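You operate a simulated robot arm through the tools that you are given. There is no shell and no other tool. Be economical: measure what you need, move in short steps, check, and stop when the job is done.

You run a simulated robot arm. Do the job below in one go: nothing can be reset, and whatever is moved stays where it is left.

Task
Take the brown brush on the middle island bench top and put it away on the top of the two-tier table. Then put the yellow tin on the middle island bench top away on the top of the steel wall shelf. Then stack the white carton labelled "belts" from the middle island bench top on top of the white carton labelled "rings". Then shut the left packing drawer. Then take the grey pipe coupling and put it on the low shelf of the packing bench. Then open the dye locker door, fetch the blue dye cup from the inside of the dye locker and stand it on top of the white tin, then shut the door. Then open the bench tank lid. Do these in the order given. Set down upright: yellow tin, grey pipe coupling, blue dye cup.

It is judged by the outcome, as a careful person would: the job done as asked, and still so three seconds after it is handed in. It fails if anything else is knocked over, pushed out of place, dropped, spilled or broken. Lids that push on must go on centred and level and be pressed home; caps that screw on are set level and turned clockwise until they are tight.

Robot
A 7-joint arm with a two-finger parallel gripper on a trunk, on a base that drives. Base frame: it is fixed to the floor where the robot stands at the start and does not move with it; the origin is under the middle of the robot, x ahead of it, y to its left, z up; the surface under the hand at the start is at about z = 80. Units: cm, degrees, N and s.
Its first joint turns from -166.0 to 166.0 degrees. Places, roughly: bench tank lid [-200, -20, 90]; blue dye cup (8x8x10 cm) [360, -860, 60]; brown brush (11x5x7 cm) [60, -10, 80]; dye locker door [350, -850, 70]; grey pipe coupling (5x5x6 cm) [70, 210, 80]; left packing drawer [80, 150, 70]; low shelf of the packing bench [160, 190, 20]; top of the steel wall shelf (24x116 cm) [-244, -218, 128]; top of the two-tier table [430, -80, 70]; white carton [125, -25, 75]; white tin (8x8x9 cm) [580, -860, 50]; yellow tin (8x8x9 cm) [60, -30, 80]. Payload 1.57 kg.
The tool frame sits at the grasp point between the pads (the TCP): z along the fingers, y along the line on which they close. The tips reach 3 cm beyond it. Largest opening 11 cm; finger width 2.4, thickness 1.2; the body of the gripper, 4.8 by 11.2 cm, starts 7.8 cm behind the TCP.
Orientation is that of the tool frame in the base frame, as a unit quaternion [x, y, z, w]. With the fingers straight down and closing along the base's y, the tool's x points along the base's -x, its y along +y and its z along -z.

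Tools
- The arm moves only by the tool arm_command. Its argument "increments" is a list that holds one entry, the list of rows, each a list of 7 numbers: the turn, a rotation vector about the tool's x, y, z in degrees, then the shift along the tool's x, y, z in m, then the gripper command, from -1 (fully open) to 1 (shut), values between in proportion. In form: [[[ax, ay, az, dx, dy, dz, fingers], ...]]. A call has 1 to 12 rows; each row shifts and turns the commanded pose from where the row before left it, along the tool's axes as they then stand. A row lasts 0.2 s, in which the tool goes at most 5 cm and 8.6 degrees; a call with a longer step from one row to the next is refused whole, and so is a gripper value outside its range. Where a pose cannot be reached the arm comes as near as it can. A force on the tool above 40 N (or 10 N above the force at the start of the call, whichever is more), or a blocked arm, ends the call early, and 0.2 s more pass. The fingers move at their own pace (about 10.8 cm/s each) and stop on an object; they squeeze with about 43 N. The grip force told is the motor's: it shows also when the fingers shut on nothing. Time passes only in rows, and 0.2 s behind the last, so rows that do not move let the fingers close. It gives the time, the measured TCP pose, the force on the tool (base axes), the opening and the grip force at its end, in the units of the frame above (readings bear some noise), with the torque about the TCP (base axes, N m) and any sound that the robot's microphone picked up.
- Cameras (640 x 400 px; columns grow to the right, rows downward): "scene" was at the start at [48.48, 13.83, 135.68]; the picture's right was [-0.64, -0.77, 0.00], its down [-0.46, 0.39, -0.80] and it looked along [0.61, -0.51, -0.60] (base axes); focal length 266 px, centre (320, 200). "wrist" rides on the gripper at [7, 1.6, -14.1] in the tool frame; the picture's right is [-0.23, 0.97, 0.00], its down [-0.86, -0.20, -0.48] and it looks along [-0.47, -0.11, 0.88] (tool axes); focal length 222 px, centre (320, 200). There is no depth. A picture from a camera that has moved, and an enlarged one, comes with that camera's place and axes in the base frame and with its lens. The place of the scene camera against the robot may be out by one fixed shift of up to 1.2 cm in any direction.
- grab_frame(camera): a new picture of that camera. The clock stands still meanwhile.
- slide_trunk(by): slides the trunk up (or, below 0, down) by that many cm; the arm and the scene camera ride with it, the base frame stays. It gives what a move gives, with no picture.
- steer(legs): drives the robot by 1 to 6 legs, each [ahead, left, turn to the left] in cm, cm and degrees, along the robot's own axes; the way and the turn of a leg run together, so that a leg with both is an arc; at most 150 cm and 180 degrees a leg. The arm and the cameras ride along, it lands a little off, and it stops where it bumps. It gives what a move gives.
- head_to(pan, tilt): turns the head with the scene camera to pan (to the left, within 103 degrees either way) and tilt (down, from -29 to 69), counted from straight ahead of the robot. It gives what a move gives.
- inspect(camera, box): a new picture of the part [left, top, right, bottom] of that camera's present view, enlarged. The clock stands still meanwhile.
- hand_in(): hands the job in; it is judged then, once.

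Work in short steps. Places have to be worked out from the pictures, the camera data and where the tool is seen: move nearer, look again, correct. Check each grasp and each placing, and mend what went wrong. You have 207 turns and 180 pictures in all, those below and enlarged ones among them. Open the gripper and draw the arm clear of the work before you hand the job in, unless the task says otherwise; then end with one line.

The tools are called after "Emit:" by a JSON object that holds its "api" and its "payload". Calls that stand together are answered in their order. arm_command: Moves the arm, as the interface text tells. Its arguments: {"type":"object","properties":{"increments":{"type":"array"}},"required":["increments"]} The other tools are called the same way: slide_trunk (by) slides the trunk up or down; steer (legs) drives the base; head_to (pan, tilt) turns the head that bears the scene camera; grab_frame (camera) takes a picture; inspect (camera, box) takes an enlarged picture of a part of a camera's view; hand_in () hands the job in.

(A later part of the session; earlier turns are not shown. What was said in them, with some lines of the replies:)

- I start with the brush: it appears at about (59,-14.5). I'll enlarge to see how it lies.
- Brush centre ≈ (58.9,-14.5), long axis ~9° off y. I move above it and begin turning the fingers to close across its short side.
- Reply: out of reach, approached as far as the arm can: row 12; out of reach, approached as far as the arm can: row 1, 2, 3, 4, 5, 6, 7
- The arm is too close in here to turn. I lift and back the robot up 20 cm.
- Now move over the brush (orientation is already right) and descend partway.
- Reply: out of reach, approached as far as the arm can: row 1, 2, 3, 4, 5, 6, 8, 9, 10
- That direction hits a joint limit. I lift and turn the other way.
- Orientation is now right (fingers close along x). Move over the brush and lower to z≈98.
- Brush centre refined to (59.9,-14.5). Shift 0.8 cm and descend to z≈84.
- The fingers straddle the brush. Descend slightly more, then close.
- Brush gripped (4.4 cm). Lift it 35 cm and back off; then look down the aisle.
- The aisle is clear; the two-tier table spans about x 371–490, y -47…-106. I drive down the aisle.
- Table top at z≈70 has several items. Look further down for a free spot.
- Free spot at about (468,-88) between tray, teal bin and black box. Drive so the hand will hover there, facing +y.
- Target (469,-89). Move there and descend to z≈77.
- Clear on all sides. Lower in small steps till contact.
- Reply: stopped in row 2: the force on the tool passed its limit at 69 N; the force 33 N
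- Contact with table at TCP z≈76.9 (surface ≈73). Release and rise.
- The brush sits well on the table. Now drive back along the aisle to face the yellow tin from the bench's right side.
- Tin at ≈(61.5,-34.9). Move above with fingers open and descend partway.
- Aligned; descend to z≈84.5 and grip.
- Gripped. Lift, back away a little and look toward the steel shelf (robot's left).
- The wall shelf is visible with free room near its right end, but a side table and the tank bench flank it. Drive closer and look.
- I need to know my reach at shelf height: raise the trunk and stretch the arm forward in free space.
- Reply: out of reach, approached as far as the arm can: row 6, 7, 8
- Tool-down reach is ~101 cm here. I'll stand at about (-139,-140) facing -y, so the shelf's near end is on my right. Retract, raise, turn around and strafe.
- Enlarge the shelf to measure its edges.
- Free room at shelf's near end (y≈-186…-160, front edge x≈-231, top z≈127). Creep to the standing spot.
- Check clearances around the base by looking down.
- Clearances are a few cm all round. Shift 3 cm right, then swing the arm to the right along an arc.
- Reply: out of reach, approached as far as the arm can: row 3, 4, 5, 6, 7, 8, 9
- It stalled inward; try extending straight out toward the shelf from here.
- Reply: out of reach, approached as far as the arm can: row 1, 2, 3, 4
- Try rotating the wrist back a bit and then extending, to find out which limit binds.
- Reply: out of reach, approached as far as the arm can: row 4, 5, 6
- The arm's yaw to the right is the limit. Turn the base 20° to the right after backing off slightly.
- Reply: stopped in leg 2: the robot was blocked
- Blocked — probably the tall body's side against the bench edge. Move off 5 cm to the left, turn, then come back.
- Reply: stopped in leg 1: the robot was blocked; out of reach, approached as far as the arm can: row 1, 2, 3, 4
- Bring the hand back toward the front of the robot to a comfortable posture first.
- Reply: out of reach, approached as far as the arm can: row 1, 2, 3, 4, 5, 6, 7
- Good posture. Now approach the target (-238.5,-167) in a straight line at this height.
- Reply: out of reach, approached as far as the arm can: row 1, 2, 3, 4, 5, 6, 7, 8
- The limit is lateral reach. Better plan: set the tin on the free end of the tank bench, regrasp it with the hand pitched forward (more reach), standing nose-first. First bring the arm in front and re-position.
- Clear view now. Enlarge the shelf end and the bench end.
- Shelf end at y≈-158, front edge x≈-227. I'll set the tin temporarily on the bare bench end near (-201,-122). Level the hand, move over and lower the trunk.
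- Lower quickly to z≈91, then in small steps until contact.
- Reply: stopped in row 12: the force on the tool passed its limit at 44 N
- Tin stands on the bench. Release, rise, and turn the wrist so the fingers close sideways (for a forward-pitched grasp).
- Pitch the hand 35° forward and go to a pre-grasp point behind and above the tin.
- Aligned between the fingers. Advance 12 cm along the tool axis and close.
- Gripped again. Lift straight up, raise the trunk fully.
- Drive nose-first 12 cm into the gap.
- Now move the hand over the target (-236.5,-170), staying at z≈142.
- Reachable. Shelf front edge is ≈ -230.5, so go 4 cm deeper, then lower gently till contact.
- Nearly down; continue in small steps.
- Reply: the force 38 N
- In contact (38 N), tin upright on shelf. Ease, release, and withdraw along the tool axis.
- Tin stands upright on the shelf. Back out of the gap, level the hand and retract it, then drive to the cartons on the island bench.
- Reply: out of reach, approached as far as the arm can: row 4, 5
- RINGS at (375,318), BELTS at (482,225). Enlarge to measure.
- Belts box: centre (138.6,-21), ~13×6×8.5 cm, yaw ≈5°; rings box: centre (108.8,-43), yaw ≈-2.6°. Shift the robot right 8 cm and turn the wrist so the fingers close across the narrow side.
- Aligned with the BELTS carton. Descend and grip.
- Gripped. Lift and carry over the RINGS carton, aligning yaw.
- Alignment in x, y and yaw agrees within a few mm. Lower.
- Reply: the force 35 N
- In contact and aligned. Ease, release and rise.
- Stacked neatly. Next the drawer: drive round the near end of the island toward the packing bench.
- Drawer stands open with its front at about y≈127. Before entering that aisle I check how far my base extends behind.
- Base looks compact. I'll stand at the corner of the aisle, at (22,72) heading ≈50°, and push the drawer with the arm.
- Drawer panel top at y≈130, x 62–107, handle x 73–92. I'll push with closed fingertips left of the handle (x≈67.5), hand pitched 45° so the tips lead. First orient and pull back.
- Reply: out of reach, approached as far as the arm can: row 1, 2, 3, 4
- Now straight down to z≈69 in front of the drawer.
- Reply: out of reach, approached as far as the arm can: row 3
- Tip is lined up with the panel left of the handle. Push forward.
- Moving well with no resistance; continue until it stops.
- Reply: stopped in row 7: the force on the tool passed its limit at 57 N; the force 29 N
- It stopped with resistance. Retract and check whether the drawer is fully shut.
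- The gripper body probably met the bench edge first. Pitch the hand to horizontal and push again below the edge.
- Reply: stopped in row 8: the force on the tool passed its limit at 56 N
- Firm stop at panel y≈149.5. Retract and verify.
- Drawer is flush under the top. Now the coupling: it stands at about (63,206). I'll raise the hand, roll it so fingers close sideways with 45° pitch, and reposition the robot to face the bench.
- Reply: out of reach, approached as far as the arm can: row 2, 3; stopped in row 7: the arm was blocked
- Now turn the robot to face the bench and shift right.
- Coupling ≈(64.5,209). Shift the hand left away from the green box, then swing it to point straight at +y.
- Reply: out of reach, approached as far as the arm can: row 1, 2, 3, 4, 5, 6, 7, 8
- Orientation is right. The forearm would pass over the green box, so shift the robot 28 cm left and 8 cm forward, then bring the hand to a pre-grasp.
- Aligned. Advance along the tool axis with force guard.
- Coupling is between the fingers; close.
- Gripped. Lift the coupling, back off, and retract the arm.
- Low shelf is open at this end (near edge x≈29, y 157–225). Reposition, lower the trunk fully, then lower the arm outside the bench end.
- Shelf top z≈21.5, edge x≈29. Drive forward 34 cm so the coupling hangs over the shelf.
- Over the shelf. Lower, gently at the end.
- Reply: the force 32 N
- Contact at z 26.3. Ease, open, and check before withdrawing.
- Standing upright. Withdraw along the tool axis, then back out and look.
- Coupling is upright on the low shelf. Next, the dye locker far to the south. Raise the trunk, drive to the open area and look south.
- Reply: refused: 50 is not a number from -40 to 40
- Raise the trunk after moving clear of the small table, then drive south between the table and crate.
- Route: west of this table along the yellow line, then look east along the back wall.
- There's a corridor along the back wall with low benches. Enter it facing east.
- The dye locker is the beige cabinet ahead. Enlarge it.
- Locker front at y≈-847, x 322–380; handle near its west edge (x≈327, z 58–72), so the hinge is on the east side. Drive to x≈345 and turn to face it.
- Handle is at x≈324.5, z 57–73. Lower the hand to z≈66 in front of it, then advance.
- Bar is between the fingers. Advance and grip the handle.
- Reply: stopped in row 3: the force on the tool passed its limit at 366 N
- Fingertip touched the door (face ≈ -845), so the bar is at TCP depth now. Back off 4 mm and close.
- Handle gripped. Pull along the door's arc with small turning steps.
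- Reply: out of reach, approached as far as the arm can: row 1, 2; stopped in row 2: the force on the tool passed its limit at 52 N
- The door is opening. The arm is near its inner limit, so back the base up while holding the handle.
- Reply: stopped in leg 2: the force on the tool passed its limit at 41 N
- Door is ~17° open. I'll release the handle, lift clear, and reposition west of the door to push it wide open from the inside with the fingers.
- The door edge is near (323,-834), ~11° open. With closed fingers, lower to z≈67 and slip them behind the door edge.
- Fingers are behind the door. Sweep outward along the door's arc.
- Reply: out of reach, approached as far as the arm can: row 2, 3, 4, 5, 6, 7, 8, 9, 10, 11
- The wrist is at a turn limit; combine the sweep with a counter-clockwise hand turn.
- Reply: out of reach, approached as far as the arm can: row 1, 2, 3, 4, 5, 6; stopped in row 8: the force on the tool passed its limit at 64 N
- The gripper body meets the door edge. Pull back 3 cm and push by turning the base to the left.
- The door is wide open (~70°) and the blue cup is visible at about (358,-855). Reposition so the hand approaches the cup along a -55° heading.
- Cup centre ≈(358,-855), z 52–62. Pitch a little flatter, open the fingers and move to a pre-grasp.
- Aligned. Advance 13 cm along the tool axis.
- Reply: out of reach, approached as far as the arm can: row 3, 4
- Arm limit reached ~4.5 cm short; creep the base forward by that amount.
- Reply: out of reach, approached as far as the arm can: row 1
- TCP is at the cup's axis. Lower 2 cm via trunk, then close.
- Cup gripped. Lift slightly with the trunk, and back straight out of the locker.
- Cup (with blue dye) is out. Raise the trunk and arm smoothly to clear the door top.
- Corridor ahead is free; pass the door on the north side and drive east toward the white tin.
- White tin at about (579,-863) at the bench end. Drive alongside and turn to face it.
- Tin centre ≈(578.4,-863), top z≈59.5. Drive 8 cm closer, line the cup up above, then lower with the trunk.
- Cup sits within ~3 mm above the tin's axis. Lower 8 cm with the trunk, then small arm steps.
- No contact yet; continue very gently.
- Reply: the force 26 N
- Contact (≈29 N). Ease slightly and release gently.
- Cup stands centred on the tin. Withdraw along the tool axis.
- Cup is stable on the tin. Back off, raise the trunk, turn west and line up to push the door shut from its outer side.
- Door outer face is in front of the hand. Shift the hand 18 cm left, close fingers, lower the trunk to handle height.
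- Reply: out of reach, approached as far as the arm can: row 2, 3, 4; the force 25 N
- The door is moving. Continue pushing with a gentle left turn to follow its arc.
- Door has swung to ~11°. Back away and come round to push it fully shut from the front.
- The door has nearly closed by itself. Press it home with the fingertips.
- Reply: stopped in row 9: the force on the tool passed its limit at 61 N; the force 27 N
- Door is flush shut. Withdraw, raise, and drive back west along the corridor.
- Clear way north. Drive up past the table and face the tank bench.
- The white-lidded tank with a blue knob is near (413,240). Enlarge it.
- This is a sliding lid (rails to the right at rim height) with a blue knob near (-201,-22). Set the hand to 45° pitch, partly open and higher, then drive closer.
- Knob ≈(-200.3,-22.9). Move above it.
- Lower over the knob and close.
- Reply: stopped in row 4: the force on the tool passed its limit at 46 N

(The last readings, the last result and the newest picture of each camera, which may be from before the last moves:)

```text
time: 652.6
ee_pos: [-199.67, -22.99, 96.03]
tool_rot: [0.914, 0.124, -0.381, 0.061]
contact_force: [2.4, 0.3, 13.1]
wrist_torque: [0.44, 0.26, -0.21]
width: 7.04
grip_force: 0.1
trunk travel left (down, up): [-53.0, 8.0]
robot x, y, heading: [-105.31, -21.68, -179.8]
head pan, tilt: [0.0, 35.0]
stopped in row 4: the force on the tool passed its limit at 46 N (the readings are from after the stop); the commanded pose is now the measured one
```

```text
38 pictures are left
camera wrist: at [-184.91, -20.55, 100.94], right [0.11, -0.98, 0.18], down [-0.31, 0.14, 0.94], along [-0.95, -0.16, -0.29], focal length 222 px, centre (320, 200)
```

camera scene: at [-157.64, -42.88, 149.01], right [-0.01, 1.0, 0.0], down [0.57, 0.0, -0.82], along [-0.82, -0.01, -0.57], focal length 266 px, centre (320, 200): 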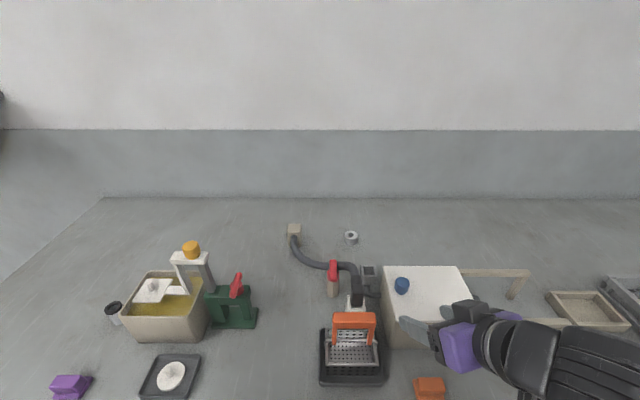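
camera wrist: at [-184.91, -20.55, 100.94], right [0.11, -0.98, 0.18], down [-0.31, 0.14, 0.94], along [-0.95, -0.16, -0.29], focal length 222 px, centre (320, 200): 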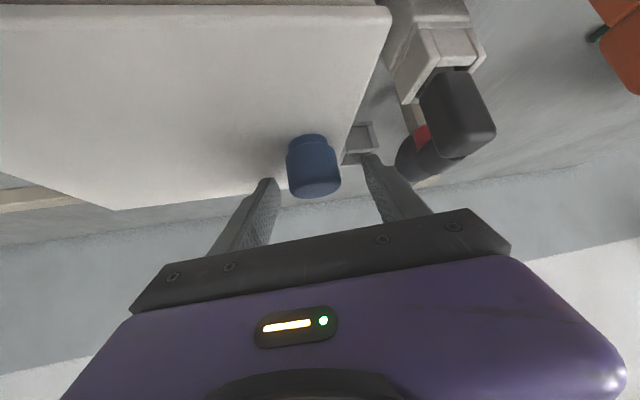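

Fingertips touched the lid (top ≈93) a bit beyond the knob. Move back 2.5 cm and close.

Emit:
{"api": "arm_command", "payload": {"increments": [[[0, 0, 0, -0.002, 0, -0.003, -0.3], [0, 0, 0, 0.0157, 0.0038, -0.0175, -0.3], [0, 0, 0, 0, 0, 0, -0.3], [0, 0, 0, 0, 0, 0, 1], [0, 0, 0, 0, 0, 0, 1], [0, 0, 0, 0, 0, 0, 1], [0, 0, 0, 0, 0, 0, 1]]]}}

Emit:
{"api": "grab_frame", "payload": {"camera": "wrist"}}

```text
time: 654.2
ee_pos: [-197.18, -22.31, 96.25]
tool_rot: [0.915, 0.121, -0.379, 0.058]
contact_force: [-6.2, 21.9, -6.0]
wrist_torque: [0.47, 0.09, -0.29]
width: 3.31
grip_force: 41.3
trunk travel left (down, up): [-53.0, 8.0]
robot x, y, heading: [-105.33, -21.81, -179.7]
head pan, tilt: [0.0, 35.0]
```

```text
37 pictures are left
camera wrist: at [-182.49, -19.96, 101.16], right [0.1, -0.98, 0.17], down [-0.31, 0.13, 0.94], along [-0.94, -0.15, -0.29], focal length 222 px, centre (320, 200)
```

wrist: 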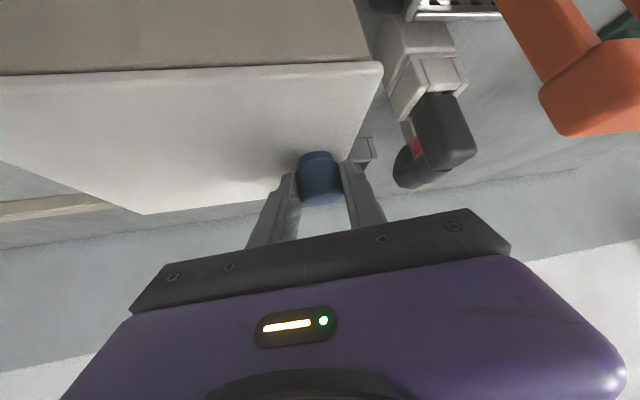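

Knob gripped. Try sliding it to the right (+y) gently.

Emit:
{"api": "arm_command", "payload": {"increments": [[[0, 0, 0, 0.0018, -0.0096, -0.002, 1], [0, 0, 0, 0.0018, -0.0096, -0.002, 1], [0, 0, 0, 0.0018, -0.0096, -0.002, 1], [0, 0, 0, 0.0018, -0.0096, -0.002, 1], [0, 0, 0, 0, 0, 0, 1]]]}}

Emit:
{"api": "inspect", "payload": {"camera": "scene", "box": [320, 230, 520, 380]}}

```text
time: 655.4
ee_pos: [-197.16, -18.77, 96.24]
tool_rot: [0.915, 0.124, -0.379, 0.061]
contact_force: [-9.8, -0.6, -10.3]
wrist_torque: [-0.06, 0.06, -0.07]
width: 3.28
grip_force: 41.7
trunk travel left (down, up): [-53.0, 8.0]
robot x, y, heading: [-105.45, -21.92, -179.6]
head pan, tilt: [0.0, 35.0]
```

```text
2.67 times, centred on (420, 305) of scene
camera zoom: at [-157.7, -42.87, 148.98], right [-0.01, 1.0, 0.0], down [0.57, 0.0, -0.82], along [-0.82, 0.0, -0.57], focal length 708 px, centre (53, -80)
```

zoom: 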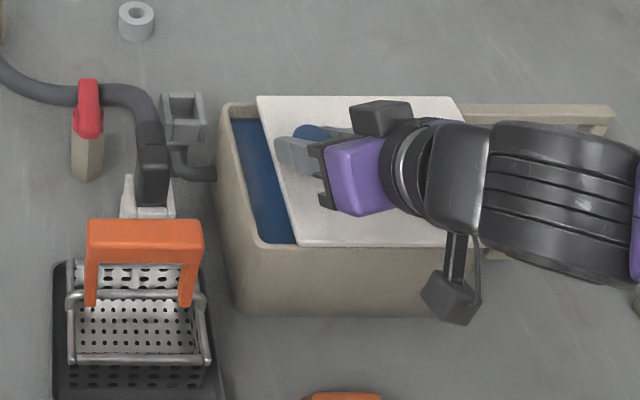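

The lid slides and reveals the tank. Continue to the end of its travel.

Emit:
{"api": "arm_command", "payload": {"increments": [[[0, 0, 0, 0.0027, -0.0144, -0.003, 1], [0, 0, 0, 0.0027, -0.0144, -0.003, 1], [0, 0, 0, 0.0027, -0.0144, -0.003, 1], [0, 0, 0, 0.0027, -0.0144, -0.003, 1], [0, 0, 0, 0.0027, -0.0144, -0.003, 1], [0, 0, 0, 0.0027, -0.0144, -0.003, 1], [0, 0, 0, 0.0027, -0.0144, -0.003, 1], [0, 0, 0, 0.0027, -0.0144, -0.003, 1], [0, 0, 0, 0.0027, -0.0144, -0.003, 1], [0, 0, 0, 0, 0, 0, 1]]]}}

Emit:
{"api": "grab_frame", "payload": {"camera": "scene"}}

```text
time: 657.6
ee_pos: [-197.05, -5.33, 96.28]
tool_rot: [0.915, 0.124, -0.38, 0.061]
contact_force: [9.0, -0.3, 7.7]
wrist_torque: [-0.15, -0.03, 0.0]
width: 3.32
grip_force: 41.2
trunk travel left (down, up): [-53.0, 8.0]
robot x, y, heading: [-105.49, -21.99, -179.7]
head pan, tilt: [0.0, 35.0]
```

```text
35 pictures are left
camera scene: at [-157.58, -42.87, 149.03], right [-0.01, 1.0, 0.0], down [0.57, 0.0, -0.82], along [-0.82, 0.0, -0.57], focal length 266 px, centre (320, 200)
```

scene: 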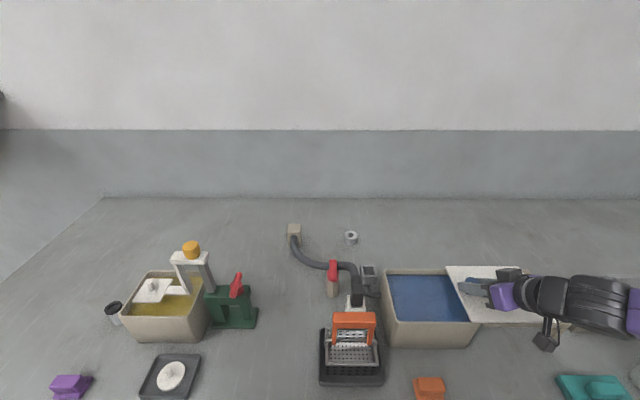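

Almost fully open. Push the last bit gently until the stop.

Emit:
{"api": "arm_command", "payload": {"increments": [[[0, 0, 0, 0.0014, -0.0077, -0.0016, 1], [0, 0, 0, 0.0014, -0.0077, -0.0016, 1], [0, 0, 0, 0.0014, -0.0077, -0.0016, 1], [0, 0, 0, 0.0014, -0.0077, -0.0016, 1], [0, 0, 0, 0.0014, -0.0077, -0.0016, 1], [0, 0, 0, 0.0014, -0.0077, -0.0016, 1]]]}}

Emit:
{"api": "inspect", "payload": {"camera": "scene", "box": [360, 220, 640, 380]}}

```text
time: 658.8
ee_pos: [-197.09, -3.17, 96.35]
tool_rot: [0.913, 0.13, -0.381, 0.071]
contact_force: [-1.0, -3.1, -2.9]
wrist_torque: [-0.11, 0.53, 0.33]
width: 3.31
grip_force: 41.4
trunk travel left (down, up): [-53.0, 8.0]
robot x, y, heading: [-105.26, -22.11, -179.7]
head pan, tilt: [0.0, 35.0]
stopped in row 5: the force on the tool passed its limit at 45 N (the readings are from after the stop); the commanded pose is now the measured one
```

```text
2.29 times, centred on (500, 300) of scene
camera zoom: at [-157.65, -43.01, 148.98], right [-0.01, 1.0, 0.0], down [0.57, 0.0, -0.82], along [-0.82, -0.01, -0.57], focal length 607 px, centre (-91, -29)
```

zoom: 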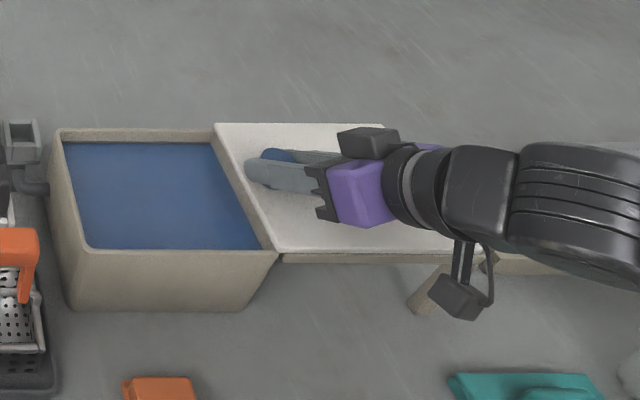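

Lid is fully open at its stop. Release the knob, rise, and back away.

Emit:
{"api": "arm_command", "payload": {"increments": [[[0, 0, 0, 0, 0, 0, 0.2], [0, 0, 0, 0, 0, 0, -0.3], [0, 0, 0, 0, 0, 0, -0.3], [0, 0, 0, 0, 0, 0, -0.3], [0, 0, 0, -0.014, 0, -0.014, -0.3], [0, 0, 0, -0.02, 0, -0.025, -0.3], [0, 0, 0, -0.02, 0, -0.035, -0.3], [0, 0, 0, -0.01, 0, -0.04, -0.3], [0, 0, 0, 0, 0, -0.04, -0.3], [0, 0, 0, 0, 0, 0, -1]]]}}

Emit:
{"api": "steer", "payload": {"legs": [[-30, 0, 0]]}}

Emit:
{"api": "grab_frame", "payload": {"camera": "scene"}}

```text
time: 661.0
ee_pos: [-191.18, -2.73, 110.37]
tool_rot: [0.912, 0.133, -0.377, 0.089]
contact_force: [0.7, 0.8, -0.3]
wrist_torque: [-0.01, -0.03, -0.03]
width: 11.0
grip_force: 0.0
trunk travel left (down, up): [-53.0, 8.0]
robot x, y, heading: [-105.58, -22.31, -179.5]
head pan, tilt: [0.0, 35.0]
```

```text
time: 663.0
ee_pos: [-161.15, -2.51, 110.45]
tool_rot: [0.912, 0.133, -0.378, 0.089]
contact_force: [0.4, 0.4, 0.8]
wrist_torque: [0.02, 0.0, -0.01]
width: 11.0
grip_force: 0.1
trunk travel left (down, up): [-53.0, 8.0]
robot x, y, heading: [-75.12, -21.65, -179.6]
head pan, tilt: [0.0, 35.0]
```

```text
33 pictures are left
camera scene: at [-127.45, -42.79, 149.0], right [-0.01, 1.0, 0.0], down [0.57, 0.0, -0.82], along [-0.82, -0.01, -0.57], focal length 266 px, centre (320, 200)
```

scene: 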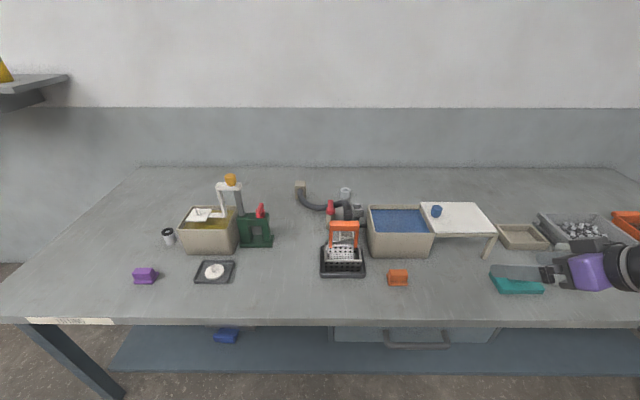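

All steps done; one last check of the packing drawer from a distance.

Emit:
{"api": "steer", "payload": {"legs": [[20, 0, 0], [0, 0, -120]]}}

Emit:
{"api": "head_to", "payload": {"pan": -15, "tilt": 15}}

Emit:
{"api": "grab_frame", "payload": {"camera": "scene"}}

```text
time: 669.6
ee_pos: [-34.04, 41.49, 110.36]
tool_rot: [-0.563, 0.729, 0.264, 0.285]
contact_force: [-0.4, 1.0, -0.3]
wrist_torque: [-0.03, 0.0, -0.02]
width: 10.98
grip_force: 0.1
trunk travel left (down, up): [-53.0, 8.0]
robot x, y, heading: [-95.1, -22.13, 59.5]
head pan, tilt: [0.0, 35.0]
```

```text
time: 670.5
ee_pos: [-34.06, 41.47, 110.42]
tool_rot: [-0.563, 0.729, 0.264, 0.285]
contact_force: [-0.7, -0.2, 1.0]
wrist_torque: [0.01, -0.01, -0.01]
width: 10.98
grip_force: 0.0
trunk travel left (down, up): [-53.0, 8.0]
robot x, y, heading: [-94.92, -21.81, 59.1]
head pan, tilt: [-15.0, 15.0]
```

```text
32 pictures are left
camera scene: at [-84.51, 30.9, 152.2], right [0.7, -0.72, 0.0], down [-0.19, -0.18, -0.97], along [0.69, 0.67, -0.26], focal length 266 px, centre (320, 200)
```

scene: 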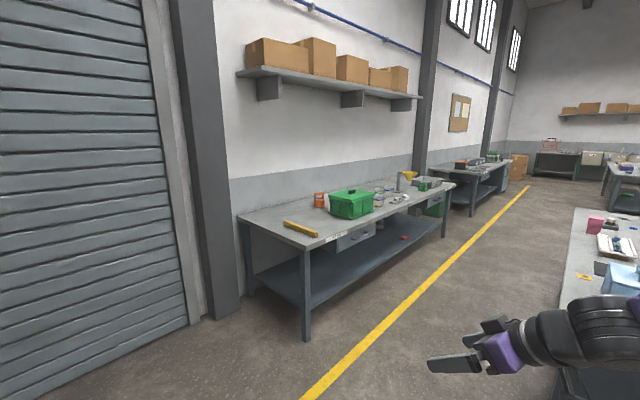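

Emit:
{"api": "inspect", "payload": {"camera": "scene", "box": [290, 160, 470, 300]}}

```text
2.86 times, centred on (380, 230) of scene
camera zoom: at [-84.51, 30.9, 152.2], right [0.7, -0.72, 0.0], down [-0.19, -0.18, -0.97], along [0.69, 0.67, -0.26], focal length 759 px, centre (149, 114)
```

zoom: 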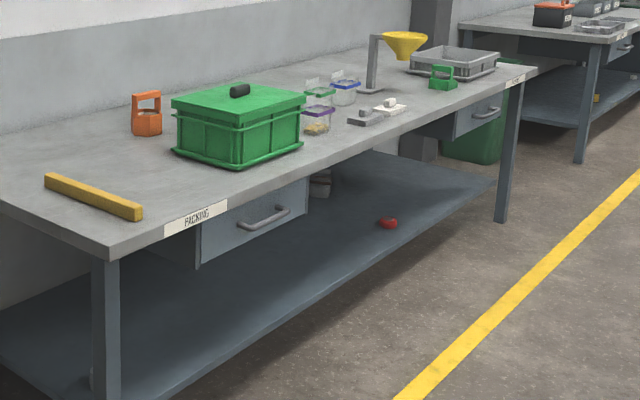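

Both drawer fronts sit equally under the bench edge, so the left drawer is shut. The gripper is open and the arm is clear, so I hand in.

Emit:
{"api": "hand_in", "payload": {}}

```text
The job is handed in.
```

I did all seven steps in the order given and handed the job in; no verdict has come back yet. In the last views I took, the brush, tin, cartons, drawer, coupling, dye cup, locker door and tank lid were all as you asked.
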